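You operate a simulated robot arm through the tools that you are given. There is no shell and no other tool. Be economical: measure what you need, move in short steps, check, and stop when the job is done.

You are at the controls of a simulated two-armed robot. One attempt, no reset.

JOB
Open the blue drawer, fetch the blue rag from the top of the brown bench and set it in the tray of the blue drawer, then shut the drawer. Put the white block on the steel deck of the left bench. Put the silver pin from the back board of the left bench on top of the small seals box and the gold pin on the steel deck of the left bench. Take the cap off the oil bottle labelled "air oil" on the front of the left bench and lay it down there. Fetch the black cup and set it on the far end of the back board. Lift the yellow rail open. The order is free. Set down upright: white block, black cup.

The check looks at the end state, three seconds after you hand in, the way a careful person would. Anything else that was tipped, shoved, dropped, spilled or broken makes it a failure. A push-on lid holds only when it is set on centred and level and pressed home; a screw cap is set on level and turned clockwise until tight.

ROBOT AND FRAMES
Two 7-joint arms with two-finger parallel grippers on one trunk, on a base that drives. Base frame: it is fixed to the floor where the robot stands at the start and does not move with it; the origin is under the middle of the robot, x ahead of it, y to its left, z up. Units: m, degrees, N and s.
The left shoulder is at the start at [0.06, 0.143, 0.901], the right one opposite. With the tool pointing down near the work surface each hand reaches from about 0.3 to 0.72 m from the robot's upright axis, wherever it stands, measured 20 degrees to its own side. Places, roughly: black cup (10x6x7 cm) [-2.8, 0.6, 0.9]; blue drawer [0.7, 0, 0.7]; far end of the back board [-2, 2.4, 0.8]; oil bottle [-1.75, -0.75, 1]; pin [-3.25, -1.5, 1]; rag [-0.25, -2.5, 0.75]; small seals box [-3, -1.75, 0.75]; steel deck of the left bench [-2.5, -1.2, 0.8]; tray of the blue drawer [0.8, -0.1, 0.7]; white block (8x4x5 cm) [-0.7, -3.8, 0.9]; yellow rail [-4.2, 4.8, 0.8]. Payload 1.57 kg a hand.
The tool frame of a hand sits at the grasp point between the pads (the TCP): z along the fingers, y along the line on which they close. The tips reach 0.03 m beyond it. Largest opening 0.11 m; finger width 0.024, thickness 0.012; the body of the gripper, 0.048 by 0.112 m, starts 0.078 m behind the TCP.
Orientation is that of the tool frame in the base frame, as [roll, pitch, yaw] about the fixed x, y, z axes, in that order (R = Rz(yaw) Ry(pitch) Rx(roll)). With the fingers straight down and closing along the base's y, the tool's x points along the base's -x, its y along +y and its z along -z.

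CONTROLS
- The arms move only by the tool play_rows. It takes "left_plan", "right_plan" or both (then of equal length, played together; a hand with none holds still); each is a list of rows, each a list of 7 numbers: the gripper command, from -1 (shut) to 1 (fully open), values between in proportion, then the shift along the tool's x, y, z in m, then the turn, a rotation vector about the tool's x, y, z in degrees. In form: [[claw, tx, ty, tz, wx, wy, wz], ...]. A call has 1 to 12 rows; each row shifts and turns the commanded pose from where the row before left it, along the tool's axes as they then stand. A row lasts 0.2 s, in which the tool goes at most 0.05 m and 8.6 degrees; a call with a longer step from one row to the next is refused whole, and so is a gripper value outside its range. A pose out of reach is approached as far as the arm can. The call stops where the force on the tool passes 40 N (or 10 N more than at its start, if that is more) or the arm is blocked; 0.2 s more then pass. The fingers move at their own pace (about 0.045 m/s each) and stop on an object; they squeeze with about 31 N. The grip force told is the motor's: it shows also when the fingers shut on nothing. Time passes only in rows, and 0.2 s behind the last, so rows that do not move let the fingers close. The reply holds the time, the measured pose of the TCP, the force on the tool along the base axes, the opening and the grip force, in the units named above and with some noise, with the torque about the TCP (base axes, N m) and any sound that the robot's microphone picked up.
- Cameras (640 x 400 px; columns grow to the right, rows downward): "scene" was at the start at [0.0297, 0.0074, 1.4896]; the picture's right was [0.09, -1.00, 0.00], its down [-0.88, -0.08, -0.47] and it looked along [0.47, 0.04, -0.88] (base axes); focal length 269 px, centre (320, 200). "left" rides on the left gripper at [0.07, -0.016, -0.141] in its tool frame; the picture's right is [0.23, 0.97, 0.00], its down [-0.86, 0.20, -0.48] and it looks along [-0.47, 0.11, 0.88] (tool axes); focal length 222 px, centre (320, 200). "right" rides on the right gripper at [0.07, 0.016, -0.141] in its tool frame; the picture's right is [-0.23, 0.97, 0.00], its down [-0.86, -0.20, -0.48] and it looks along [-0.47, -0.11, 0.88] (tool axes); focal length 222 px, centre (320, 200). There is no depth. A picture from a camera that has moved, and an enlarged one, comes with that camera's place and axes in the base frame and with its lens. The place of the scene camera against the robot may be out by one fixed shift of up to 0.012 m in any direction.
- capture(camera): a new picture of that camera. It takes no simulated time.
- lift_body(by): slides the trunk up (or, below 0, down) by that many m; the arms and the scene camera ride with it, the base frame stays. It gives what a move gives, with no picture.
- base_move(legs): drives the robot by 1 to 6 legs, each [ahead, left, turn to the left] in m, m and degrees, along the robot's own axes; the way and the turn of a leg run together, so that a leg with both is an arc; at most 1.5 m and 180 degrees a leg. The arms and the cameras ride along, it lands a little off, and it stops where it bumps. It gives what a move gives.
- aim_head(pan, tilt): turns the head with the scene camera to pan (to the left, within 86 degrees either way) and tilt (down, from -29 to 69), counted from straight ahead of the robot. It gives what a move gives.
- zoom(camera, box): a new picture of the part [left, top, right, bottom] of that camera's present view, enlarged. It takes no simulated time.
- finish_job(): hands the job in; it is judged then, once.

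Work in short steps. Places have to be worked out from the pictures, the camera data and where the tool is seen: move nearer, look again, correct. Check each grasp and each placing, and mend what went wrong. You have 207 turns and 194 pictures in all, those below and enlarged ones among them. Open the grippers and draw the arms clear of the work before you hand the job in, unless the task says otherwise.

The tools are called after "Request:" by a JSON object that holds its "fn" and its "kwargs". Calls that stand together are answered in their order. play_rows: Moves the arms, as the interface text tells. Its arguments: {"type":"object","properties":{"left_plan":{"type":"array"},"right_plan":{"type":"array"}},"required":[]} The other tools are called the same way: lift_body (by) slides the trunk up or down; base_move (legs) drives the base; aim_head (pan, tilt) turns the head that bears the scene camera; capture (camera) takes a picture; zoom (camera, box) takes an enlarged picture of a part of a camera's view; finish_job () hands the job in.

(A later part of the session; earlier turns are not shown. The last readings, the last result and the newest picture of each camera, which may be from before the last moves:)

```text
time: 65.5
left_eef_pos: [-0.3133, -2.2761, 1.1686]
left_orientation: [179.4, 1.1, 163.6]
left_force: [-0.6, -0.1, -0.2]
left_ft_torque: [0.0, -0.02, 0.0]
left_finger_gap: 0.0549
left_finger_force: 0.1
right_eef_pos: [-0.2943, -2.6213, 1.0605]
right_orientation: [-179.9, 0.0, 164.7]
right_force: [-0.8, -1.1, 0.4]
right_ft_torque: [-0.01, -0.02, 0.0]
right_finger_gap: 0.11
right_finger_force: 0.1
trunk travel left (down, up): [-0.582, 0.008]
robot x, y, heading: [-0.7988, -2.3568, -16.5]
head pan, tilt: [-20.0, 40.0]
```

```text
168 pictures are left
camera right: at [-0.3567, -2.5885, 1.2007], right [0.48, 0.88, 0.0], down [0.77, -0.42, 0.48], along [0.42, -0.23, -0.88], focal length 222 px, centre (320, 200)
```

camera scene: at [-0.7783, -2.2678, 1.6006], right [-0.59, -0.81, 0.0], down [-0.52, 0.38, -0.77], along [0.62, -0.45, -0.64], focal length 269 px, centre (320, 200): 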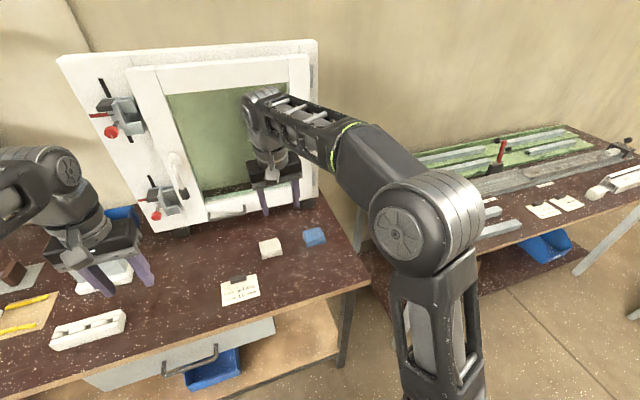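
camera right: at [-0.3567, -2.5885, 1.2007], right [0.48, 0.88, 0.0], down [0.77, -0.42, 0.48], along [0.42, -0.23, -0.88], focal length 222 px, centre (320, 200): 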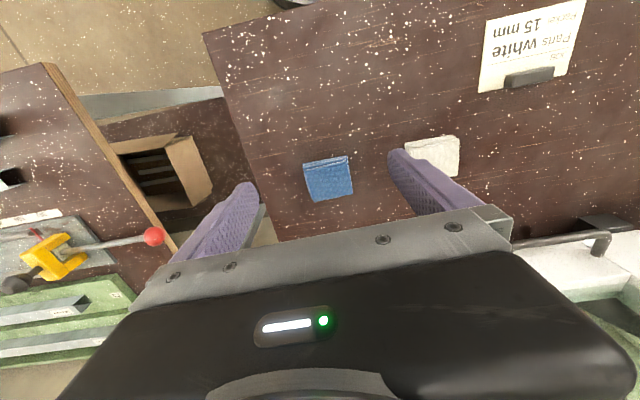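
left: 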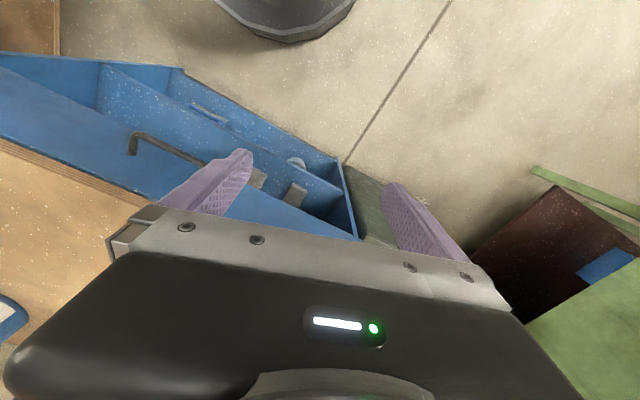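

Rag centre refined to [-0.233,-2.643]. I move over it and descend.

Request:
{"fn": "play_rows", "kwargs": {"right_plan": [[1, -0.0325, -0.0025, 0.02, 0, 0, 0], [1, -0.0325, -0.0025, 0.02, 0, 0, 0], [1, 0, 0, 0.04, 0, 0, 0], [1, 0, 0, 0.04, 0, 0, 0], [1, 0, 0, 0.02, 0, 0, 0], [1, 0, 0, 0.0, 0, 0, 0]]}}

Request:
{"fn": "capture", "kwargs": {"camera": "right"}}

```text
time: 66.9
left_eef_pos: [-0.3126, -2.2771, 1.1683]
left_orientation: [179.4, 1.1, 163.7]
left_force: [0.0, 0.5, 0.0]
left_ft_torque: [0.02, 0.03, -0.01]
left_finger_gap: 0.0551
left_finger_force: 0.1
right_eef_pos: [-0.233, -2.6459, 0.9209]
right_orientation: [-179.9, 0.0, 164.7]
right_force: [-0.2, 0.2, 0.9]
right_ft_torque: [-0.01, 0.03, 0.0]
right_finger_gap: 0.1098
right_finger_force: 0.0
trunk travel left (down, up): [-0.582, 0.008]
robot x, y, heading: [-0.8021, -2.3547, -16.6]
head pan, tilt: [-20.0, 40.0]
```

```text
167 pictures are left
camera right: at [-0.2971, -2.6124, 1.0614], right [0.48, 0.88, 0.0], down [0.77, -0.42, 0.48], along [0.42, -0.23, -0.88], focal length 222 px, centre (320, 200)
```

right: 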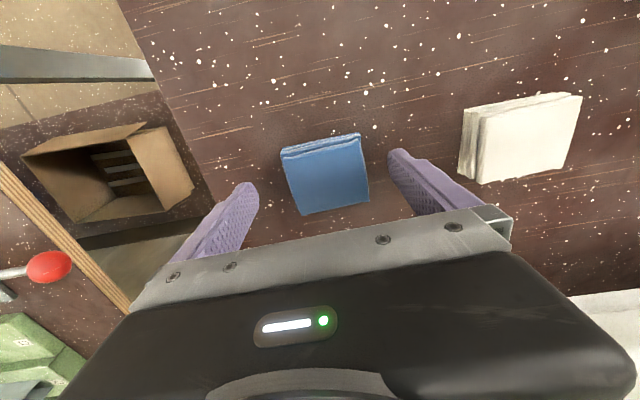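

Centred over the rag. I descend 1.8 cm and close.

Request:
{"fn": "play_rows", "kwargs": {"right_plan": [[1, 0, 0, 0.01, 0, 0, 0], [1, 0, 0, 0.008, 0, 0, 0], [-1, 0, 0, 0, 0, 0, 0], [-1, 0, 0, 0, 0, 0, 0], [-1, 0, 0, 0, 0, 0, 0], [-1, 0, 0, 0, 0, 0, 0], [-1, 0, 0, 0, 0, 0, 0]]}}

Request:
{"fn": "capture", "kwargs": {"camera": "right"}}

```text
time: 68.5
left_eef_pos: [-0.3123, -2.2784, 1.1678]
left_orientation: [179.4, 1.1, 163.6]
left_force: [0.0, -0.5, -0.1]
left_ft_torque: [0.01, 0.01, -0.03]
left_finger_gap: 0.0552
left_finger_force: 0.1
right_eef_pos: [-0.2338, -2.6452, 0.9025]
right_orientation: [-179.9, 0.0, 164.7]
right_force: [-0.6, -0.2, -0.3]
right_ft_torque: [0.02, 0.0, 0.0]
right_finger_gap: 0.0688
right_finger_force: 31.2
trunk travel left (down, up): [-0.582, 0.008]
robot x, y, heading: [-0.7993, -2.3584, -16.4]
head pan, tilt: [-20.0, 40.0]
```

```text
166 pictures are left
camera right: at [-0.297, -2.6117, 1.0436], right [0.48, 0.88, 0.0], down [0.77, -0.42, 0.48], along [0.42, -0.23, -0.88], focal length 222 px, centre (320, 200)
```

right: 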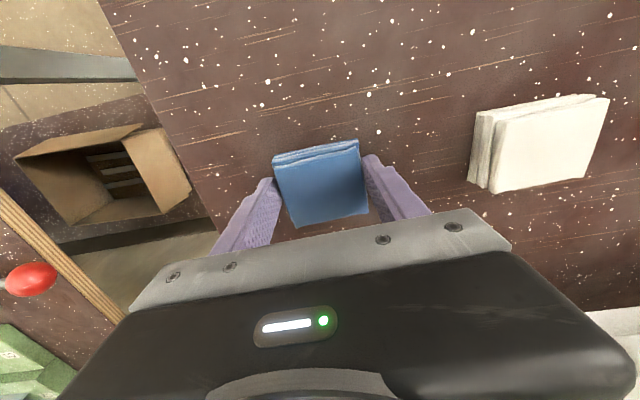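

Rag gripped (gap 69 mm). I lift it, then drive along the bench to look for the white block on the next bench.

Request:
{"fn": "play_rows", "kwargs": {"right_plan": [[-1, 0, 0, -0.04, 0, 0, 0], [-1, 0, 0, -0.04, 0, 0, 0], [-1, 0, 0, -0.04, 0, 0, 0], [-1, 0, 0, -0.04, 0, 0, 0], [-1, 0.03, 0, -0.02, 0, 0, 0]]}}

Request:
{"fn": "base_move", "kwargs": {"legs": [[-0.35, 0, 0], [0, -0.9, 0]]}}

Request:
{"fn": "capture", "kwargs": {"camera": "scene"}}

Request:
{"fn": "capture", "kwargs": {"camera": "right"}}

```text
time: 69.7
left_eef_pos: [-0.3137, -2.2766, 1.1701]
left_orientation: [179.3, 1.2, 163.7]
left_force: [-0.3, -0.1, -0.7]
left_ft_torque: [0.0, -0.04, -0.03]
left_finger_gap: 0.0551
left_finger_force: 0.1
right_eef_pos: [-0.2657, -2.6358, 1.0836]
right_orientation: [-179.9, 0.1, 164.7]
right_force: [-0.6, -0.4, -1.1]
right_ft_torque: [-0.01, -0.02, -0.02]
right_finger_gap: 0.069
right_finger_force: 30.8
trunk travel left (down, up): [-0.582, 0.008]
robot x, y, heading: [-0.8018, -2.3569, -16.2]
head pan, tilt: [-20.0, 40.0]
```

```text
time: 76.2
left_eef_pos: [-0.8943, -3.0313, 1.168]
left_orientation: [179.3, 1.1, 164.2]
left_force: [-0.4, 0.5, -0.3]
left_ft_torque: [0.01, -0.02, 0.05]
left_finger_gap: 0.0549
left_finger_force: 0.0
right_eef_pos: [-0.8436, -3.3901, 1.0834]
right_orientation: [-179.9, 0.0, 165.2]
right_force: [-0.3, -0.3, -1.0]
right_ft_torque: [0.0, 0.02, 0.01]
right_finger_gap: 0.0691
right_finger_force: 31.4
trunk travel left (down, up): [-0.582, 0.008]
robot x, y, heading: [-1.3814, -3.1149, -15.8]
head pan, tilt: [-20.0, 40.0]
```

```text
165 pictures are left
camera scene: at [-1.3472, -3.1557, 1.6006], right [-0.59, -0.81, 0.0], down [-0.52, 0.38, -0.77], along [0.62, -0.45, -0.64], focal length 269 px, centre (320, 200)
```

scene: 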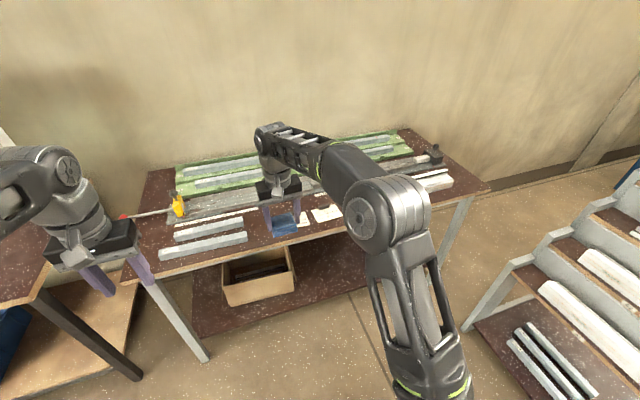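

```text
164 pictures are left
camera right: at [-0.9062, -3.3575, 1.2239], right [0.47, 0.88, 0.0], down [0.78, -0.41, 0.48], along [0.42, -0.23, -0.88], focal length 222 px, centre (320, 200)
```

right: 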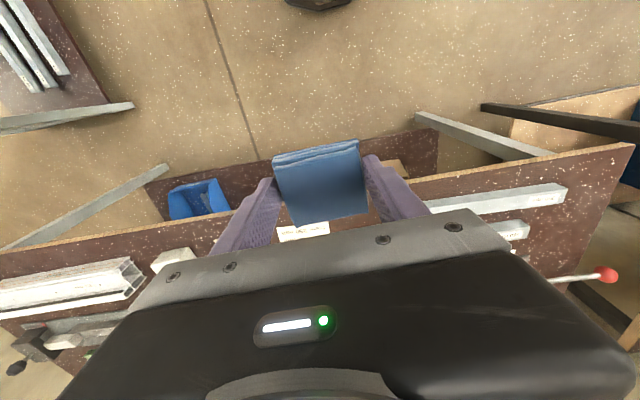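

The white block appears near [-0.76,-3.74] beside the white profile. I go 0.42 m further right and look with the head aimed there.

Request:
{"fn": "base_move", "kwargs": {"legs": [[0.0, -0.42, 0]]}}

Request:
{"fn": "aim_head", "kwargs": {"pan": 5, "tilt": 45}}

Request:
{"fn": "capture", "kwargs": {"camera": "scene"}}

Request:
{"fn": "capture", "kwargs": {"camera": "left"}}

```text
time: 78.8
left_eef_pos: [-1.0082, -3.434, 1.1684]
left_orientation: [179.3, 1.1, 164.1]
left_force: [0.5, -0.5, 0.2]
left_ft_torque: [0.03, -0.02, -0.02]
left_finger_gap: 0.0551
left_finger_force: 0.0
right_eef_pos: [-0.9562, -3.7917, 1.0829]
right_orientation: [-179.9, 0.0, 165.2]
right_force: [-0.4, -1.2, -0.7]
right_ft_torque: [0.02, -0.01, 0.02]
right_finger_gap: 0.0692
right_finger_force: 31.0
trunk travel left (down, up): [-0.582, 0.008]
robot x, y, heading: [-1.4946, -3.5189, -15.5]
head pan, tilt: [-20.0, 40.0]
```

```text
time: 79.7
left_eef_pos: [-1.008, -3.4349, 1.1666]
left_orientation: [179.5, 1.0, 164.1]
left_force: [0.4, -0.5, 0.0]
left_ft_torque: [0.01, 0.01, 0.02]
left_finger_gap: 0.0552
left_finger_force: 0.0
right_eef_pos: [-0.9556, -3.792, 1.0832]
right_orientation: [-179.8, 0.0, 165.3]
right_force: [0.0, 0.5, -0.6]
right_ft_torque: [-0.02, -0.02, 0.01]
right_finger_gap: 0.0686
right_finger_force: 31.0
trunk travel left (down, up): [-0.582, 0.008]
robot x, y, heading: [-1.494, -3.5217, -15.8]
head pan, tilt: [5.0, 45.0]
```

```text
163 pictures are left
camera scene: at [-1.4504, -3.524, 1.5934], right [-0.19, -0.98, 0.0], down [-0.69, 0.13, -0.71], along [0.69, -0.13, -0.71], focal length 269 px, centre (320, 200)
```

scene: 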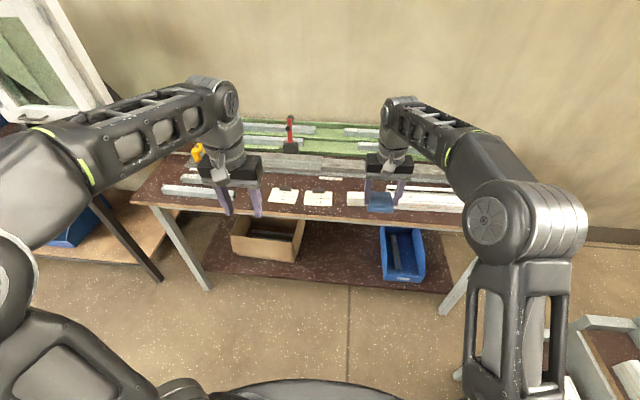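

```text
162 pictures are left
camera left: at [-1.0835, -3.4313, 1.3076], right [0.05, 1.0, 0.01], down [0.87, -0.04, 0.5], along [0.5, -0.02, -0.87], focal length 222 px, centre (320, 200)
```

left: 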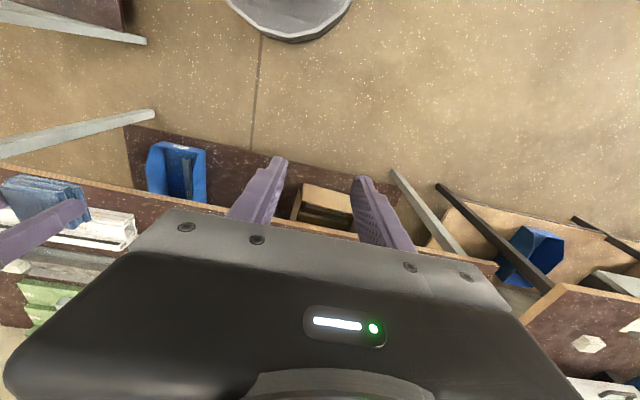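

Request:
{"fn": "zoom", "kwargs": {"camera": "scene", "box": [260, 150, 480, 240]}}

```text
2.91 times, centred on (370, 195) of scene
camera zoom: at [-1.4504, -3.524, 1.5934], right [-0.19, -0.98, 0.0], down [-0.69, 0.13, -0.71], along [0.69, -0.13, -0.71], focal length 783 px, centre (174, 214)
```

zoom: 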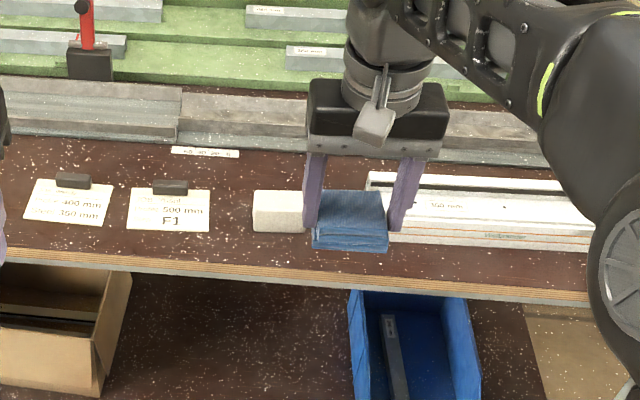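

The white block sits at ~[-0.755,-3.80,0.86], just left of the held rag. I move the right hand out to the right and up, then bring the base closer for the left hand.

Request:
{"fn": "play_rows", "kwargs": {"right_plan": [[-1, 0, -0.04, -0.02, 0, 0, 0], [-1, 0, -0.04, -0.02, 0, 0, 0], [-1, 0, -0.04, -0.02, 0, 0, 0]], "left_plan": [[1, 0, -0.01, 0, 0, 0, 0], [1, 0, -0.01, 0, 0, 0, 0], [1, 0, 0, 0, 0, 0, 0]]}}

Request:
{"fn": "base_move", "kwargs": {"legs": [[0.17, -0.15, 0]]}}

Request:
{"fn": "capture", "kwargs": {"camera": "left"}}

Request:
{"fn": "capture", "kwargs": {"camera": "scene"}}

```text
time: 80.5
left_eef_pos: [-1.014, -3.4552, 1.1688]
left_orientation: [179.3, 1.1, 164.2]
left_force: [0.4, 0.7, -0.1]
left_ft_torque: [0.01, 0.01, 0.04]
left_finger_gap: 0.1101
left_finger_force: 0.1
right_eef_pos: [-0.973, -3.8512, 1.1119]
right_orientation: [-180.0, 0.2, 165.2]
right_force: [-0.6, 0.3, -1.1]
right_ft_torque: [-0.01, 0.02, 0.01]
right_finger_gap: 0.069
right_finger_force: 31.3
right hand out of reach, approached as far as the arm can: row 2, 3
trunk travel left (down, up): [-0.582, 0.008]
robot x, y, heading: [-1.4998, -3.519, -15.7]
head pan, tilt: [5.0, 45.0]
```

```text
time: 82.2
left_eef_pos: [-0.8906, -3.6435, 1.1675]
left_orientation: [179.3, 1.1, 164.3]
left_force: [-0.1, 0.1, 0.4]
left_ft_torque: [0.0, 0.02, -0.01]
left_finger_gap: 0.1099
left_finger_force: 0.1
right_eef_pos: [-0.8511, -4.0405, 1.1124]
right_orientation: [180.0, 0.2, 165.2]
right_force: [-0.5, 0.3, -1.4]
right_ft_torque: [0.03, 0.03, 0.0]
right_finger_gap: 0.0687
right_finger_force: 31.1
trunk travel left (down, up): [-0.582, 0.008]
robot x, y, heading: [-1.3763, -3.7113, -15.5]
head pan, tilt: [5.0, 45.0]
```

```text
160 pictures are left
camera left: at [-0.9663, -3.6407, 1.3066], right [0.05, 1.0, 0.01], down [0.87, -0.04, 0.5], along [0.5, -0.02, -0.87], focal length 222 px, centre (320, 200)
```

left: 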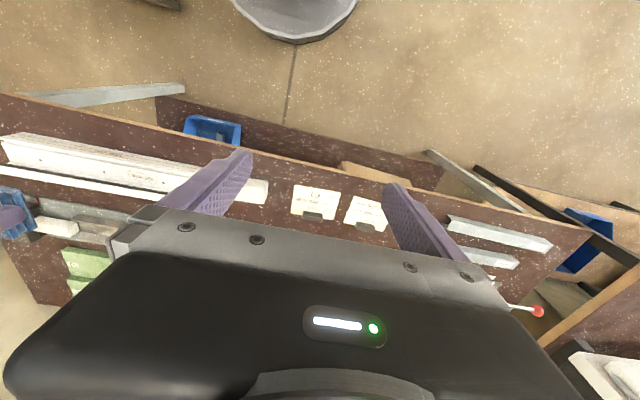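

```text
159 pictures are left
camera scene: at [-1.3276, -3.7136, 1.5933], right [-0.19, -0.98, 0.0], down [-0.69, 0.13, -0.71], along [0.69, -0.13, -0.71], focal length 269 px, centre (320, 200)
```

scene: 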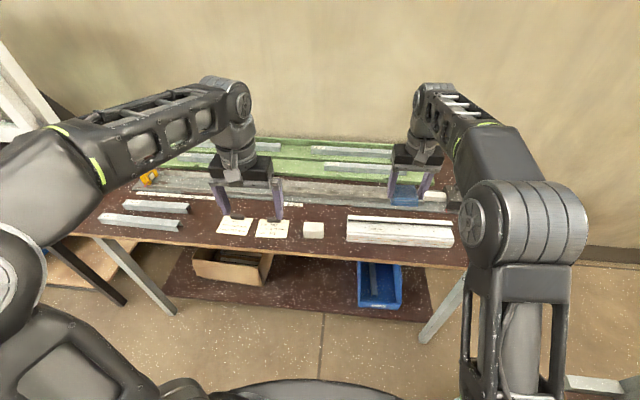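

Request:
{"fn": "zoom", "kwargs": {"camera": "scene", "box": [250, 190, 410, 270]}}

Request:
{"fn": "zoom", "kwargs": {"camera": "left", "box": [200, 140, 360, 240]}}

```text
4.00 times, centred on (330, 230) of scene
camera zoom: at [-1.3276, -3.7136, 1.5933], right [-0.19, -0.98, 0.0], down [-0.69, 0.13, -0.71], along [0.69, -0.13, -0.71], focal length 1076 px, centre (280, 80)
```

zoom: 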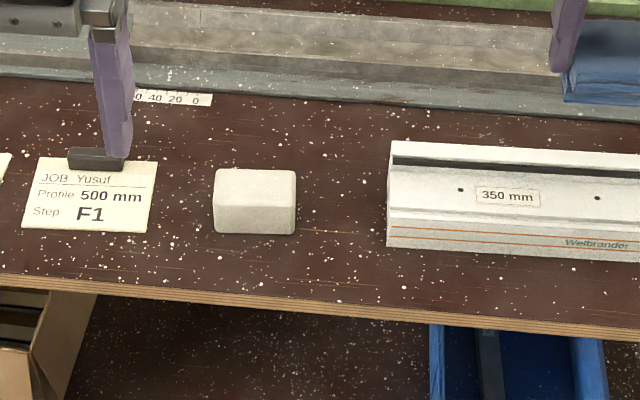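

```text
4.00 times, centred on (280, 190) of left
camera zoom: at [-0.9663, -3.6407, 1.3066], right [0.05, 1.0, 0.01], down [0.87, -0.04, 0.5], along [0.5, -0.02, -0.87], focal length 888 px, centre (480, 240)
```

zoom: 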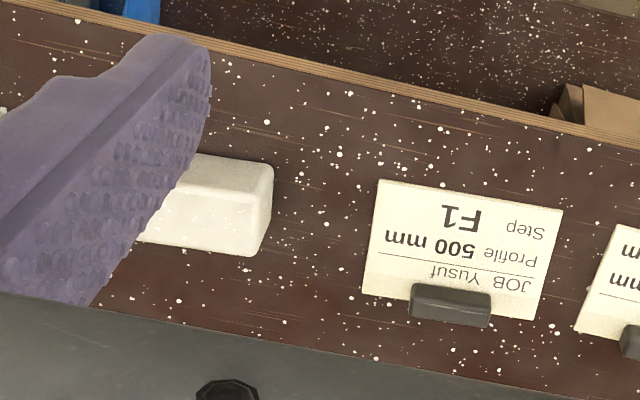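

Block centre ≈[-0.739,-3.80,0.846], its 8 cm side along the bench. I bring the left hand above it.

Request:
{"fn": "play_rows", "kwargs": {"left_plan": [[1, -0.0378, -0.022, 0.02, 0, 0, 0.5], [1, -0.0378, -0.022, 0.02, 0, 0, 0.5], [1, -0.0378, -0.022, 0.02, 0, 0, 0.4], [1, -0.0378, -0.022, 0.03, 0, 0, 0], [1, -0.0378, -0.022, 0.03, 0, 0, 0], [1, 0, 0, 0.04, 0, 0, 0], [1, 0, 0, 0, 0, 0, 0]]}}

Request:
{"fn": "capture", "kwargs": {"camera": "left"}}

```text
refused: row 4 steps farther than a row can; nothing moved
```

```text
156 pictures are left
camera left: at [-0.9663, -3.6407, 1.3066], right [0.05, 1.0, 0.01], down [0.87, -0.04, 0.5], along [0.5, -0.02, -0.87], focal length 222 px, centre (320, 200)
```

left: 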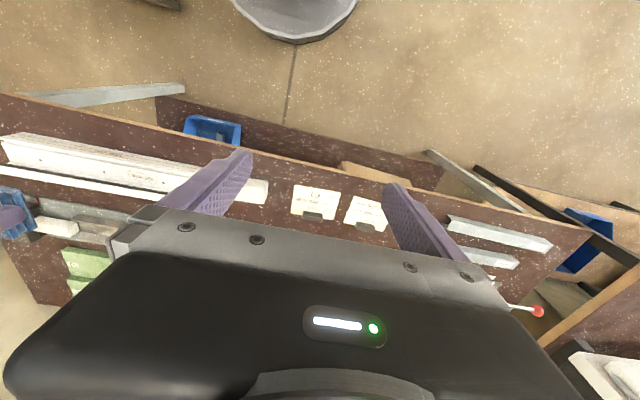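

A row was just over 5 cm; I split the move.

Request:
{"fn": "play_rows", "kwargs": {"left_plan": [[1, -0.0378, -0.022, 0.02, 0, 0, 0.5], [1, -0.0378, -0.022, 0.02, 0, 0, 0.5], [1, -0.0378, -0.022, 0.02, 0, 0, 0.4], [1, -0.0378, -0.022, 0.02, 0, 0, 0], [1, -0.0378, -0.022, 0.02, 0, 0, 0], [1, 0, 0, 0.04, 0, 0, 0], [1, 0, 0, 0.02, 0, 0, 0], [1, 0, 0, 0, 0, 0, 0]]}}

Request:
{"fn": "capture", "kwargs": {"camera": "left"}}

```text
time: 84.0
left_eef_pos: [-0.7452, -3.7933, 1.0147]
left_orientation: [179.3, 1.1, 162.8]
left_force: [-0.8, -0.1, 0.3]
left_ft_torque: [-0.01, 0.01, -0.02]
left_finger_gap: 0.1101
left_finger_force: 0.1
left hand out of reach, approached as far as the arm can: row 5
right_eef_pos: [-0.8504, -4.0394, 1.1126]
right_orientation: [-179.9, 0.2, 165.2]
right_force: [-0.1, 0.7, -2.1]
right_ft_torque: [0.02, 0.01, 0.0]
right_finger_gap: 0.069
right_finger_force: 30.8
trunk travel left (down, up): [-0.582, 0.008]
robot x, y, heading: [-1.3753, -3.7085, -15.9]
head pan, tilt: [5.0, 45.0]
```

```text
155 pictures are left
camera left: at [-0.8207, -3.7896, 1.1541], right [0.07, 1.0, 0.01], down [0.86, -0.06, 0.5], along [0.5, -0.03, -0.87], focal length 222 px, centre (320, 200)
```

left: 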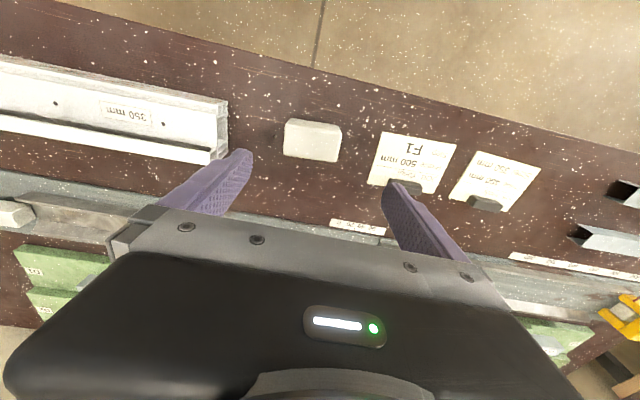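

Aligned within about 1 cm. I correct and descend in steps.

Request:
{"fn": "play_rows", "kwargs": {"left_plan": [[1, -0.007, -0.01, 0.04, 0, 0, 0], [1, 0, 0, 0.04, 0, 0, 0], [1, 0, 0, 0.04, 0, 0, 0], [1, 0, 0, 0.02, 0, 0, 0], [1, 0, 0, 0.0, 0, 0, 0]]}}

Request:
{"fn": "capture", "kwargs": {"camera": "left"}}

```text
time: 85.2
left_eef_pos: [-0.7389, -3.8052, 0.8748]
left_orientation: [179.3, 1.2, 162.8]
left_force: [0.2, 0.3, 0.4]
left_ft_torque: [-0.01, 0.0, 0.02]
left_finger_gap: 0.1101
left_finger_force: 0.0
right_eef_pos: [-0.8503, -4.0387, 1.1127]
right_orientation: [-179.9, 0.2, 165.2]
right_force: [0.1, 1.2, -0.9]
right_ft_torque: [0.04, -0.03, 0.02]
right_finger_gap: 0.0689
right_finger_force: 31.2
trunk travel left (down, up): [-0.582, 0.008]
robot x, y, heading: [-1.3729, -3.7073, -15.8]
head pan, tilt: [5.0, 45.0]
```

```text
154 pictures are left
camera left: at [-0.814, -3.8017, 1.0141], right [0.07, 1.0, 0.01], down [0.87, -0.06, 0.5], along [0.5, -0.03, -0.87], focal length 222 px, centre (320, 200)
```

left: 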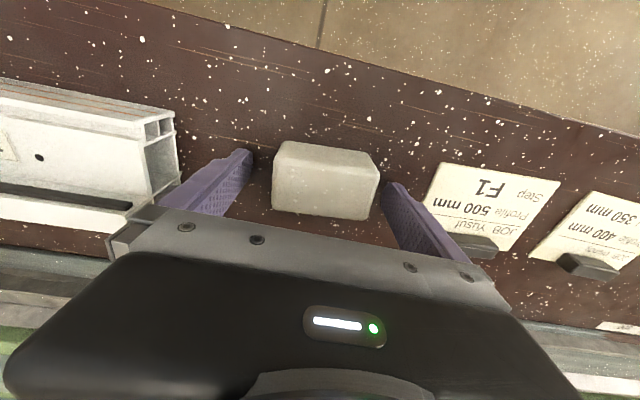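

Good; lower 1 cm and close.

Request:
{"fn": "play_rows", "kwargs": {"left_plan": [[1, 0, 0, 0.01, 0, 0, 0], [-1, 0, 0, 0, 0, 0, 0], [-1, 0, 0, 0, 0, 0, 0], [-1, 0, 0, 0, 0, 0, 0], [-1, 0, 0, 0, 0, 0, 0]]}}

Request:
{"fn": "capture", "kwargs": {"camera": "left"}}

```text
time: 86.1
left_eef_pos: [-0.7402, -3.817, 0.8703]
left_orientation: [-179.7, 1.8, 162.6]
left_force: [-3.2, -5.3, 11.9]
left_ft_torque: [0.41, 0.16, 0.22]
left_finger_gap: 0.07
left_finger_force: 13.9
right_eef_pos: [-0.8541, -4.0417, 1.1126]
right_orientation: [-179.8, 0.2, 165.0]
right_force: [-0.5, -0.7, 0.5]
right_ft_torque: [-0.02, 0.03, 0.01]
right_finger_gap: 0.0688
right_finger_force: 30.3
trunk travel left (down, up): [-0.582, 0.008]
robot x, y, heading: [-1.3747, -3.7061, -16.3]
head pan, tilt: [5.0, 45.0]
stopped in row 4 (left hand): the force on the tool passed its limit at 43 N (the readings are from after the stop); the commanded pose is now the measured one
```

```text
153 pictures are left
camera left: at [-0.8159, -3.8092, 1.0097], right [0.07, 1.0, -0.01], down [0.86, -0.06, 0.5], along [0.5, -0.05, -0.86], focal length 222 px, centre (320, 200)
```

left: 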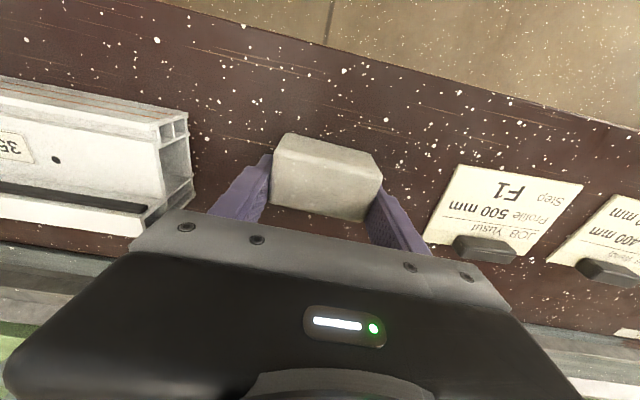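

The block pushed the hand sideways while centering; gap 70 mm. I continue closing and check.

Request:
{"fn": "play_rows", "kwargs": {"left_plan": [[-1, 0, 0, 0, 0, 0, 0], [-1, 0, 0, 0, 0, 0, 0]]}}

Request:
{"fn": "play_rows", "kwargs": {"left_plan": [[-1, 0, 0, -0.01, 0, 0, 0], [-1, 0, 0, -0.02, 0, 0, 0], [-1, 0, 0, -0.03, 0, 0, 0], [-1, 0, 0, -0.04, 0, 0, 0]]}}

Request:
{"fn": "capture", "kwargs": {"camera": "left"}}

```text
time: 86.7
left_eef_pos: [-0.7391, -3.8165, 0.8696]
left_orientation: [-179.9, 1.7, 162.5]
left_force: [-0.1, -9.0, 18.2]
left_ft_torque: [0.51, 0.08, -0.02]
left_finger_gap: 0.0697
left_finger_force: 31.0
right_eef_pos: [-0.8531, -4.0412, 1.114]
right_orientation: [-180.0, 0.3, 165.0]
right_force: [-0.3, -0.4, 0.1]
right_ft_torque: [-0.01, -0.03, 0.04]
right_finger_gap: 0.0687
right_finger_force: 30.9
trunk travel left (down, up): [-0.582, 0.008]
robot x, y, heading: [-1.375, -3.706, -15.9]
head pan, tilt: [5.0, 45.0]
```

```text
time: 87.7
left_eef_pos: [-0.7428, -3.8143, 0.9689]
left_orientation: [180.0, 1.6, 162.6]
left_force: [0.6, 0.0, -1.4]
left_ft_torque: [0.01, 0.01, 0.02]
left_finger_gap: 0.0698
left_finger_force: 30.9
right_eef_pos: [-0.8529, -4.0405, 1.1128]
right_orientation: [-179.9, 0.2, 165.0]
right_force: [-0.2, -0.7, -0.6]
right_ft_torque: [0.0, -0.02, 0.0]
right_finger_gap: 0.069
right_finger_force: 31.0
trunk travel left (down, up): [-0.582, 0.008]
robot x, y, heading: [-1.3729, -3.708, -15.9]
head pan, tilt: [5.0, 45.0]
```

```text
152 pictures are left
camera left: at [-0.8189, -3.8076, 1.1074], right [0.08, 1.0, -0.01], down [0.86, -0.06, 0.5], along [0.5, -0.04, -0.87], focal length 222 px, centre (320, 200)
```

left: 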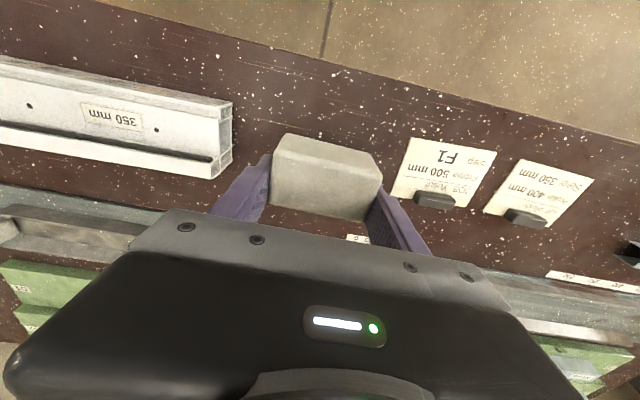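

Block held firmly. I raise it, tuck both hands back a bit, back off and drive left along the aisle to the open blue drawer.

Request:
{"fn": "play_rows", "kwargs": {"left_plan": [[-1, 0.03, 0.02, -0.03, 0, 0, 0], [-1, 0.03, 0.02, -0.03, 0, 0, 0], [-1, 0.03, 0.02, -0.03, 0, 0, 0], [-1, 0.03, 0.02, -0.02, 0, 0, 0]], "right_plan": [[-1, 0.01, 0.02, 0, 0, 0, 0], [-1, 0.01, 0.02, 0, 0, 0, 0], [-1, 0.01, 0.02, 0, 0, 0, 0], [-1, 0.01, 0.02, 0, 0, 0, 0]]}}

Request:
{"fn": "base_move", "kwargs": {"legs": [[-0.28, 0, 0], [0, 1.45, 0], [0, 1.45, 0], [0, 1.2, 0]]}}

Request:
{"fn": "aim_head", "kwargs": {"pan": 0, "tilt": 40}}

Request:
{"fn": "capture", "kwargs": {"camera": "scene"}}

```text
time: 88.7
left_eef_pos: [-0.8363, -3.6992, 1.0742]
left_orientation: [-180.0, 1.4, 162.4]
left_force: [-0.7, 0.9, -1.0]
left_ft_torque: [-0.02, 0.0, -0.03]
left_finger_gap: 0.0699
left_finger_force: 31.3
right_eef_pos: [-0.8727, -3.9494, 1.1128]
right_orientation: [-179.8, 0.4, 165.0]
right_force: [-0.1, 0.5, 0.2]
right_ft_torque: [0.01, 0.02, -0.02]
right_finger_gap: 0.069
right_finger_force: 31.2
trunk travel left (down, up): [-0.582, 0.008]
robot x, y, heading: [-1.3747, -3.71, -16.1]
head pan, tilt: [5.0, 45.0]
```

```text
time: 109.9
left_eef_pos: [-0.0543, 0.3595, 1.074]
left_orientation: [-179.9, 1.5, 165.4]
left_force: [-0.1, -0.2, -1.4]
left_ft_torque: [-0.03, -0.02, 0.03]
left_finger_gap: 0.0696
left_finger_force: 31.1
right_eef_pos: [-0.0785, 0.1068, 1.1123]
right_orientation: [-179.9, 0.3, 167.9]
right_force: [0.5, -0.2, -0.5]
right_ft_torque: [-0.05, 0.02, -0.02]
right_finger_gap: 0.069
right_finger_force: 31.4
trunk travel left (down, up): [-0.582, 0.008]
robot x, y, heading: [-0.5936, 0.3273, -13.0]
head pan, tilt: [5.0, 45.0]
```

```text
time: 110.6
left_eef_pos: [-0.0551, 0.3592, 1.0731]
left_orientation: [-179.9, 1.6, 165.4]
left_force: [-0.6, -0.7, -1.6]
left_ft_torque: [0.04, 0.0, 0.01]
left_finger_gap: 0.0696
left_finger_force: 30.8
right_eef_pos: [-0.0776, 0.1067, 1.1121]
right_orientation: [-179.9, 0.2, 167.8]
right_force: [-0.4, 0.3, 0.2]
right_ft_torque: [0.01, 0.0, 0.04]
right_finger_gap: 0.069
right_finger_force: 31.0
trunk travel left (down, up): [-0.582, 0.008]
robot x, y, heading: [-0.5913, 0.3252, -13.1]
head pan, tilt: [0.0, 40.0]
```

```text
151 pictures are left
camera scene: at [-0.5443, 0.3141, 1.6006], right [-0.23, -0.97, 0.0], down [-0.63, 0.15, -0.77], along [0.75, -0.17, -0.64], focal length 269 px, centre (320, 200)
```

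scene: 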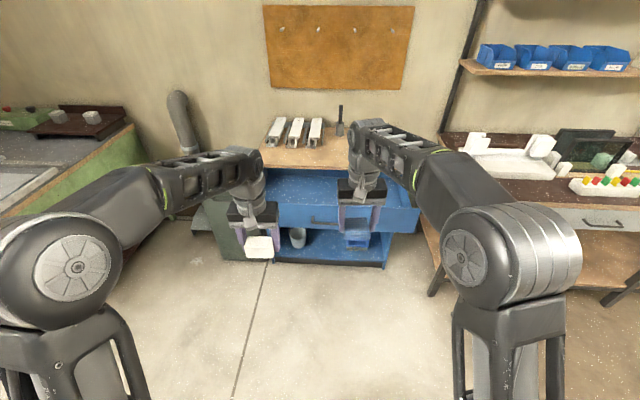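

I close in toward the drawer and look with the right-hand camera.

Request:
{"fn": "base_move", "kwargs": {"legs": [[0.3, 0.08, -3]]}}

Request:
{"fn": "capture", "kwargs": {"camera": "right"}}

Request:
{"fn": "capture", "kwargs": {"camera": "scene"}}

```text
time: 112.7
left_eef_pos: [0.2629, 0.3311, 1.0724]
left_orientation: [-179.9, 1.5, 162.5]
left_force: [0.0, -0.3, -1.0]
left_ft_torque: [-0.04, 0.02, -0.04]
left_finger_gap: 0.0696
left_finger_force: 31.2
right_eef_pos: [0.2263, 0.0803, 1.1116]
right_orientation: [-179.9, 0.3, 164.9]
right_force: [-0.1, -0.6, -0.9]
right_ft_torque: [0.0, 0.06, -0.02]
right_finger_gap: 0.0687
right_finger_force: 31.4
trunk travel left (down, up): [-0.582, 0.008]
robot x, y, heading: [-0.2776, 0.3316, -16.1]
head pan, tilt: [0.0, 40.0]
```

```text
150 pictures are left
camera right: at [0.163, 0.1139, 1.2531], right [0.47, 0.88, 0.0], down [0.77, -0.41, 0.48], along [0.42, -0.23, -0.88], focal length 222 px, centre (320, 200)
```

right: 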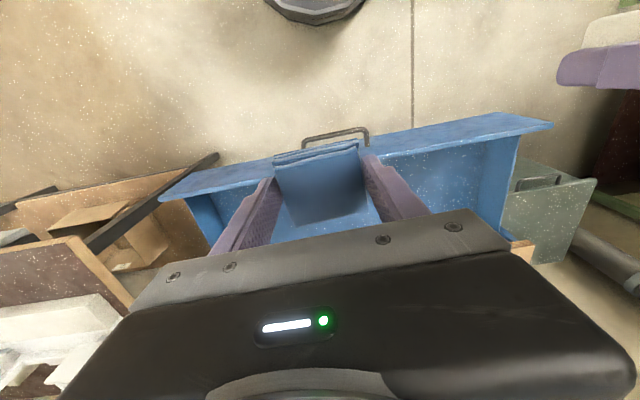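

```text
149 pictures are left
camera scene: at [-0.2279, 0.3126, 1.6005], right [-0.28, -0.96, 0.0], down [-0.62, 0.18, -0.77], along [0.74, -0.21, -0.64], focal length 269 px, centre (320, 200)
```

scene: 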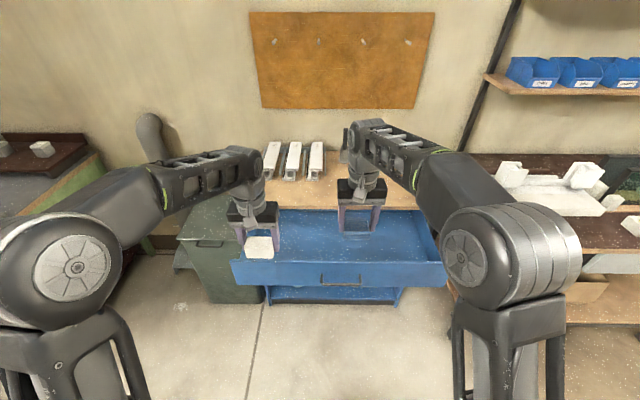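

The tray opening spans ~25 cm; I aim for (0.43, 0.02). Drive 0.15 m ahead, then position and lower partway.

Request:
{"fn": "base_move", "kwargs": {"legs": [[0.15, 0, 0]]}}

Request:
{"fn": "play_rows", "kwargs": {"right_plan": [[-1, -0.03, 0, 0.03, 0, 0, 0], [-1, -0.03, 0, 0.03, 0, 0, 0], [-1, 0, 0, 0.04, 0, 0, 0], [-1, 0, 0, 0.04, 0, 0, 0], [-1, 0, 0, 0.04, 0, 0, 0], [-1, 0, 0, 0, 0, 0, 0]]}}

Request:
{"fn": "capture", "kwargs": {"camera": "right"}}

Request:
{"fn": "capture", "kwargs": {"camera": "scene"}}

```text
time: 114.1
left_eef_pos: [0.4101, 0.2896, 1.073]
left_orientation: [-179.8, 1.5, 162.5]
left_force: [0.6, -0.8, -2.3]
left_ft_torque: [0.0, 0.04, 0.01]
left_finger_gap: 0.0697
left_finger_force: 30.8
right_eef_pos: [0.3741, 0.0377, 1.1118]
right_orientation: [-180.0, 0.1, 164.9]
right_force: [0.5, 0.5, -1.1]
right_ft_torque: [-0.02, 0.08, -0.01]
right_finger_gap: 0.0689
right_finger_force: 30.8
trunk travel left (down, up): [-0.582, 0.008]
robot x, y, heading: [-0.1309, 0.2861, -16.2]
head pan, tilt: [0.0, 40.0]
```

```text
time: 115.5
left_eef_pos: [0.408, 0.2889, 1.0736]
left_orientation: [-179.9, 1.5, 162.5]
left_force: [0.1, -0.3, -1.3]
left_ft_torque: [0.01, -0.02, 0.01]
left_finger_gap: 0.0695
left_finger_force: 30.9
right_eef_pos: [0.4306, 0.0219, 0.9295]
right_orientation: [-179.8, 0.3, 164.9]
right_force: [-0.3, 0.5, -0.1]
right_ft_torque: [0.0, 0.02, 0.02]
right_finger_gap: 0.0689
right_finger_force: 30.7
trunk travel left (down, up): [-0.582, 0.008]
robot x, y, heading: [-0.1309, 0.284, -15.8]
head pan, tilt: [0.0, 40.0]
```

```text
148 pictures are left
camera right: at [0.3661, 0.0559, 1.0706], right [0.47, 0.88, 0.0], down [0.77, -0.41, 0.48], along [0.42, -0.23, -0.88], focal length 222 px, centre (320, 200)
```

right: 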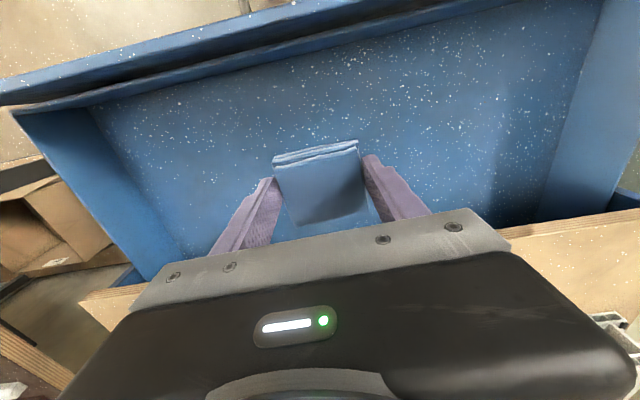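

```text
147 pictures are left
camera scene: at [-0.0829, 0.2707, 1.6006], right [-0.28, -0.96, 0.0], down [-0.62, 0.18, -0.77], along [0.74, -0.21, -0.64], focal length 269 px, centre (320, 200)
```

scene: 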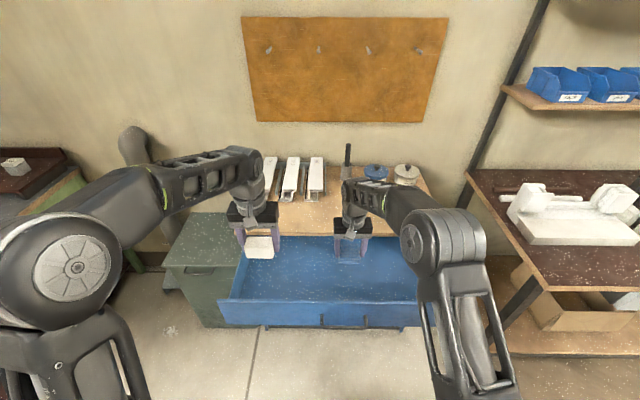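

The hand is roughly centred over the tray opening. I lower further and check.

Request:
{"fn": "play_rows", "kwargs": {"right_plan": [[-1, 0, 0, 0.04, 0, 0, 0], [-1, 0, 0, 0.04, 0, 0, 0], [-1, 0, 0, 0.04, 0, 0, 0], [-1, 0, 0, 0, 0, 0, 0]]}}

Request:
{"fn": "capture", "kwargs": {"camera": "right"}}

Request:
{"fn": "zoom", "kwargs": {"camera": "scene", "box": [210, 190, 450, 340]}}

```text
time: 116.5
left_eef_pos: [0.408, 0.2893, 1.0732]
left_orientation: [-179.9, 1.6, 162.5]
left_force: [-0.3, 0.6, -1.2]
left_ft_torque: [-0.01, -0.01, 0.01]
left_finger_gap: 0.0696
left_finger_force: 31.0
right_eef_pos: [0.4293, 0.0216, 0.811]
right_orientation: [180.0, 0.1, 164.9]
right_force: [-0.2, -0.3, -0.3]
right_ft_torque: [-0.01, 0.02, 0.0]
right_finger_gap: 0.069
right_finger_force: 31.5
trunk travel left (down, up): [-0.582, 0.008]
robot x, y, heading: [-0.1275, 0.2833, -16.3]
head pan, tilt: [0.0, 40.0]
```

```text
146 pictures are left
camera right: at [0.3656, 0.0543, 0.9524], right [0.47, 0.88, 0.0], down [0.77, -0.41, 0.48], along [0.42, -0.23, -0.88], focal length 222 px, centre (320, 200)
```

right: 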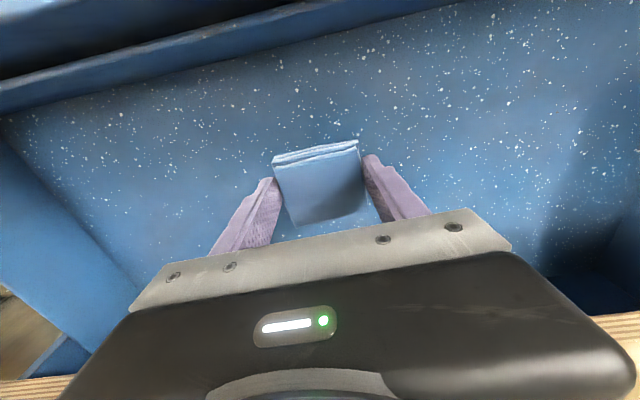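

```text
2.67 times, centred on (330, 265) of scene
camera zoom: at [-0.0831, 0.2706, 1.6006], right [-0.28, -0.96, 0.0], down [-0.62, 0.18, -0.77], along [0.74, -0.21, -0.64], focal length 717 px, centre (293, 27)
```

zoom: 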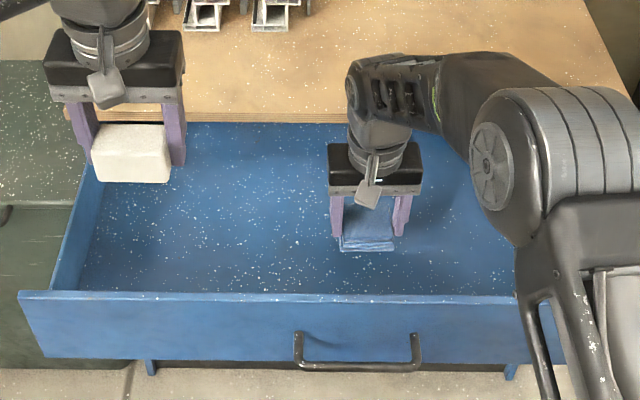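

Clear all around; I lower in 1 cm rows until contact.

Request:
{"fn": "play_rows", "kwargs": {"right_plan": [[-1, 0, 0, 0.015, 0, 0, 0], [-1, 0, 0, 0.015, 0, 0, 0], [-1, 0, 0, 0.01, 0, 0, 0], [-1, 0, 0, 0.01, 0, 0, 0]]}}

Request:
{"fn": "capture", "kwargs": {"camera": "right"}}

```text
time: 117.5
left_eef_pos: [0.4093, 0.2897, 1.0738]
left_orientation: [-179.9, 1.5, 162.5]
left_force: [0.0, -0.1, -1.3]
left_ft_torque: [-0.01, -0.02, 0.02]
left_finger_gap: 0.0695
left_finger_force: 30.7
right_eef_pos: [0.4319, 0.0224, 0.7627]
right_orientation: [-179.9, 0.2, 164.9]
right_force: [-0.5, -0.1, 0.3]
right_ft_torque: [0.0, -0.01, -0.04]
right_finger_gap: 0.0689
right_finger_force: 30.9
trunk travel left (down, up): [-0.582, 0.008]
robot x, y, heading: [-0.1312, 0.2862, -16.4]
head pan, tilt: [0.0, 40.0]
```

```text
144 pictures are left
camera right: at [0.3666, 0.0552, 0.9035], right [0.47, 0.88, 0.0], down [0.77, -0.41, 0.48], along [0.42, -0.23, -0.88], focal length 222 px, centre (320, 200)
```

right: 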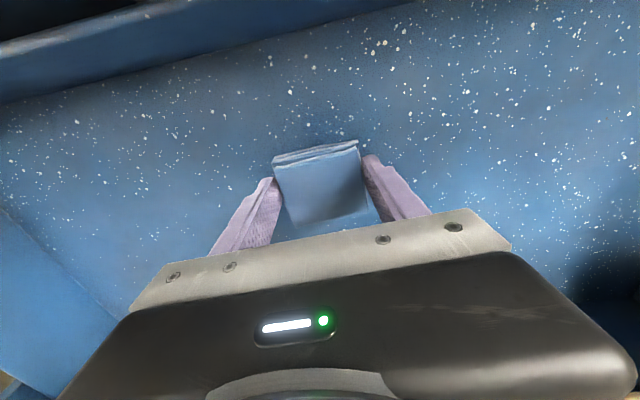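

Near the floor but no contact yet; I continue gently.

Request:
{"fn": "play_rows", "kwargs": {"right_plan": [[-1, 0, 0, 0.008, 0, 0, 0], [-1, 0, 0, 0.008, 0, 0, 0], [-1, 0, 0, 0.008, 0, 0, 0]]}}

Request:
{"fn": "play_rows", "kwargs": {"right_plan": [[-1, 0, 0, 0.006, 0, 0, 0], [-1, 0, 0, 0.006, 0, 0, 0]]}}

```text
time: 118.3
left_eef_pos: [0.4088, 0.2882, 1.0746]
left_orientation: [180.0, 1.6, 162.5]
left_force: [0.1, 0.4, -1.8]
left_ft_torque: [-0.04, 0.0, -0.01]
left_finger_gap: 0.0697
left_finger_force: 30.3
right_eef_pos: [0.4313, 0.0204, 0.7394]
right_orientation: [-179.9, 0.2, 164.8]
right_force: [0.1, 0.0, -0.7]
right_ft_torque: [0.0, -0.01, 0.01]
right_finger_gap: 0.0686
right_finger_force: 30.9
trunk travel left (down, up): [-0.582, 0.008]
robot x, y, heading: [-0.1305, 0.2819, -16.0]
head pan, tilt: [0.0, 40.0]
```

```text
time: 118.9
left_eef_pos: [0.4066, 0.2902, 1.076]
left_orientation: [-179.9, 1.8, 162.5]
left_force: [0.5, 0.1, -2.3]
left_ft_torque: [0.01, -0.01, 0.0]
left_finger_gap: 0.0696
left_finger_force: 31.0
right_eef_pos: [0.4327, 0.0213, 0.732]
right_orientation: [-179.9, 0.9, 164.8]
right_force: [0.1, -3.8, 38.3]
right_ft_torque: [-0.18, -0.08, 0.0]
right_finger_gap: 0.0693
right_finger_force: 31.1
trunk travel left (down, up): [-0.582, 0.008]
robot x, y, heading: [-0.1311, 0.2843, -16.2]
head pan, tilt: [0.0, 40.0]
```

Contact with the tray floor (38 N). I ease up slightly, open, and lift away.

Request:
{"fn": "play_rows", "kwargs": {"right_plan": [[-1, 0, 0, -0.004, 0, 0, 0], [-0.2, 0, 0, 0, 0, 0, 0], [0.7, 0, 0, 0, 0, 0, 0], [0.7, 0, 0, 0, 0, 0, 0], [0.7, 0, 0, -0.03, 0, 0, 0], [0.7, 0, 0, -0.04, 0, 0, 0], [0.7, 0, 0, -0.04, 0, 0, 0], [0.7, 0, 0, -0.04, 0, 0, 0], [0.7, 0, 0, -0.04, 0, 0, 0], [0.7, 0, 0, -0.04, 0, 0, 0]]}}

Request:
{"fn": "capture", "kwargs": {"camera": "right"}}

```text
time: 121.1
left_eef_pos: [0.4078, 0.2889, 1.0738]
left_orientation: [-179.9, 1.6, 162.6]
left_force: [0.3, -1.4, -2.2]
left_ft_torque: [0.03, 0.0, 0.02]
left_finger_gap: 0.0695
left_finger_force: 31.4
right_eef_pos: [0.4282, 0.0228, 0.9612]
right_orientation: [-179.9, 0.1, 164.9]
right_force: [-0.1, 0.4, 0.0]
right_ft_torque: [-0.01, 0.02, 0.01]
right_finger_gap: 0.0936
right_finger_force: 0.1
trunk travel left (down, up): [-0.582, 0.008]
robot x, y, heading: [-0.13, 0.2845, -16.4]
head pan, tilt: [0.0, 40.0]
```

```text
143 pictures are left
camera right: at [0.365, 0.0557, 1.1022], right [0.47, 0.88, 0.0], down [0.77, -0.41, 0.48], along [0.42, -0.23, -0.88], focal length 222 px, centre (320, 200)
```

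right: 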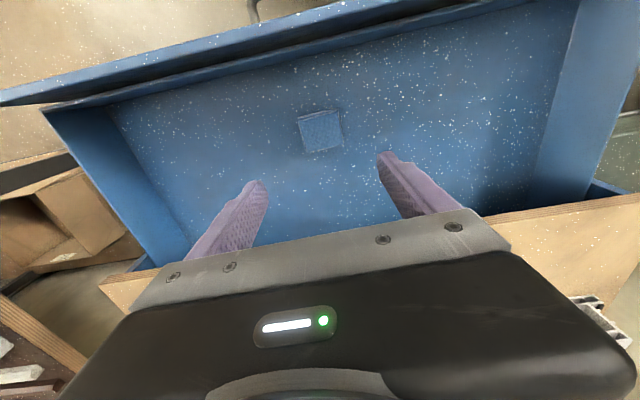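

The rag lies flat in the tray. Now I bring the right hand, closed, over the drawer front and down in front of the handle to push it shut.

Request:
{"fn": "base_move", "kwargs": {"legs": [[0.03, 0, 0]]}}

Request:
{"fn": "play_rows", "kwargs": {"right_plan": [[-1, 0.0443, 0.0024, 0, 0, 0, 0], [-1, 0.0443, 0.0024, 0, 0, 0, 0], [-1, 0.0443, 0.0024, 0, 0, 0, 0], [-1, 0.0443, 0.0024, 0, 0, 0, 0], [-1, 0.0443, 0.0024, 0, 0, 0, 0], [-1, 0.0443, 0.0024, 0, 0, 0, 0], [-1, 0, 0, 0, 0, 0, 0]]}}

Request:
{"fn": "capture", "kwargs": {"camera": "right"}}

Request:
{"fn": "capture", "kwargs": {"camera": "scene"}}

```text
time: 121.9
left_eef_pos: [0.4379, 0.2808, 1.0743]
left_orientation: [-180.0, 1.4, 162.4]
left_force: [-0.4, -0.3, -1.1]
left_ft_torque: [0.0, 0.02, 0.02]
left_finger_gap: 0.0696
left_finger_force: 30.7
right_eef_pos: [0.4597, 0.0134, 0.9595]
right_orientation: [-179.9, 0.1, 164.9]
right_force: [0.6, 0.4, -0.5]
right_ft_torque: [-0.04, 0.04, -0.01]
right_finger_gap: 0.0935
right_finger_force: 0.1
trunk travel left (down, up): [-0.582, 0.008]
robot x, y, heading: [-0.1034, 0.2755, -16.3]
head pan, tilt: [0.0, 40.0]
```

```text
time: 123.5
left_eef_pos: [0.4382, 0.2805, 1.0732]
left_orientation: [-179.9, 1.6, 162.5]
left_force: [0.0, -0.4, -1.6]
left_ft_torque: [0.03, -0.01, -0.02]
left_finger_gap: 0.0696
left_finger_force: 30.7
right_eef_pos: [0.2046, 0.0977, 0.9617]
right_orientation: [-179.9, 0.2, 164.9]
right_force: [0.9, 0.8, 0.4]
right_ft_torque: [0.01, 0.03, -0.01]
right_finger_gap: 0.0002
right_finger_force: 21.4
trunk travel left (down, up): [-0.582, 0.008]
robot x, y, heading: [-0.101, 0.2771, -16.0]
head pan, tilt: [0.0, 40.0]
```

```text
142 pictures are left
camera right: at [0.1406, 0.1307, 1.1016], right [0.47, 0.88, 0.0], down [0.77, -0.41, 0.48], along [0.42, -0.23, -0.88], focal length 222 px, centre (320, 200)
```

right: 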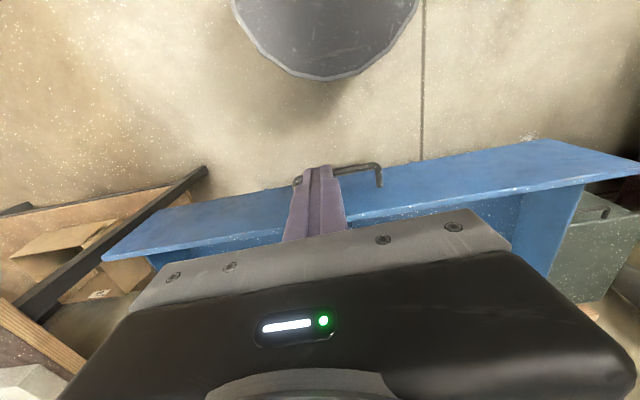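

```text
141 pictures are left
camera scene: at [-0.0531, 0.2621, 1.6005], right [-0.28, -0.96, 0.0], down [-0.62, 0.18, -0.77], along [0.74, -0.21, -0.64], focal length 269 px, centre (320, 200)
```

scene: 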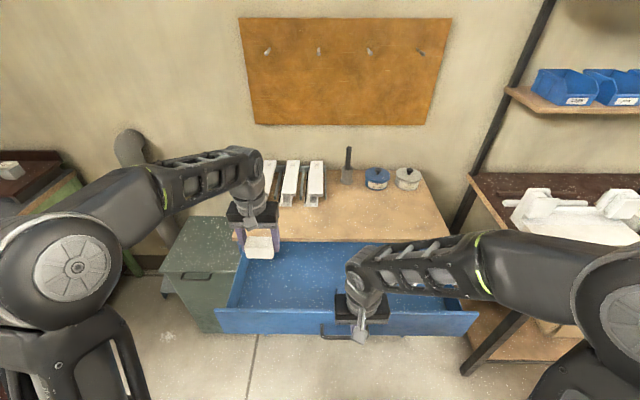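

Clearance in front of the handle is ~5 cm. I lower the fingers to handle height.

Request:
{"fn": "play_rows", "kwargs": {"right_plan": [[-1, 0, 0.005, 0.04, 0, 0, 0], [-1, 0, 0, 0.04, 0, 0, 0], [-1, 0, 0, 0.04, 0, 0, 0], [-1, 0, 0, 0.04, 0, 0, 0], [-1, 0, 0, 0.035, 0, 0, 0], [-1, 0, 0, 0, 0, 0, 0]]}}

Request:
{"fn": "capture", "kwargs": {"camera": "right"}}

```text
time: 124.9
left_eef_pos: [0.4374, 0.2803, 1.0737]
left_orientation: [-179.9, 1.5, 162.4]
left_force: [1.4, 0.0, -0.9]
left_ft_torque: [0.0, -0.03, -0.02]
left_finger_gap: 0.0694
left_finger_force: 31.1
right_eef_pos: [0.2096, 0.1042, 0.7637]
right_orientation: [-180.0, 0.3, 164.9]
right_force: [0.4, -0.1, 0.6]
right_ft_torque: [0.0, -0.04, 0.01]
right_finger_gap: 0.0
right_finger_force: 21.5
trunk travel left (down, up): [-0.582, 0.008]
robot x, y, heading: [-0.1004, 0.2739, -16.1]
head pan, tilt: [0.0, 40.0]
```

```text
140 pictures are left
camera right: at [0.1448, 0.1367, 0.9058], right [0.47, 0.88, 0.0], down [0.77, -0.41, 0.48], along [0.42, -0.23, -0.88], focal length 222 px, centre (320, 200)
```

right: 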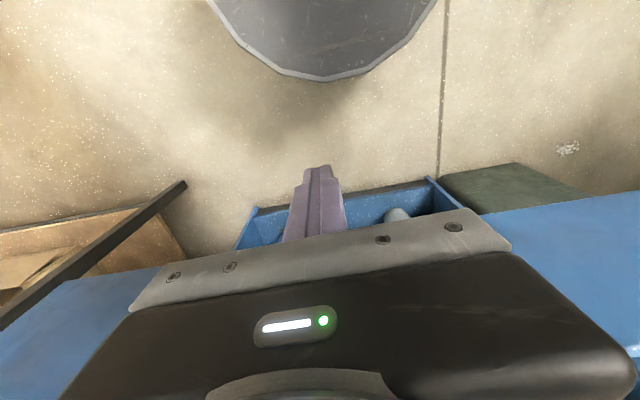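

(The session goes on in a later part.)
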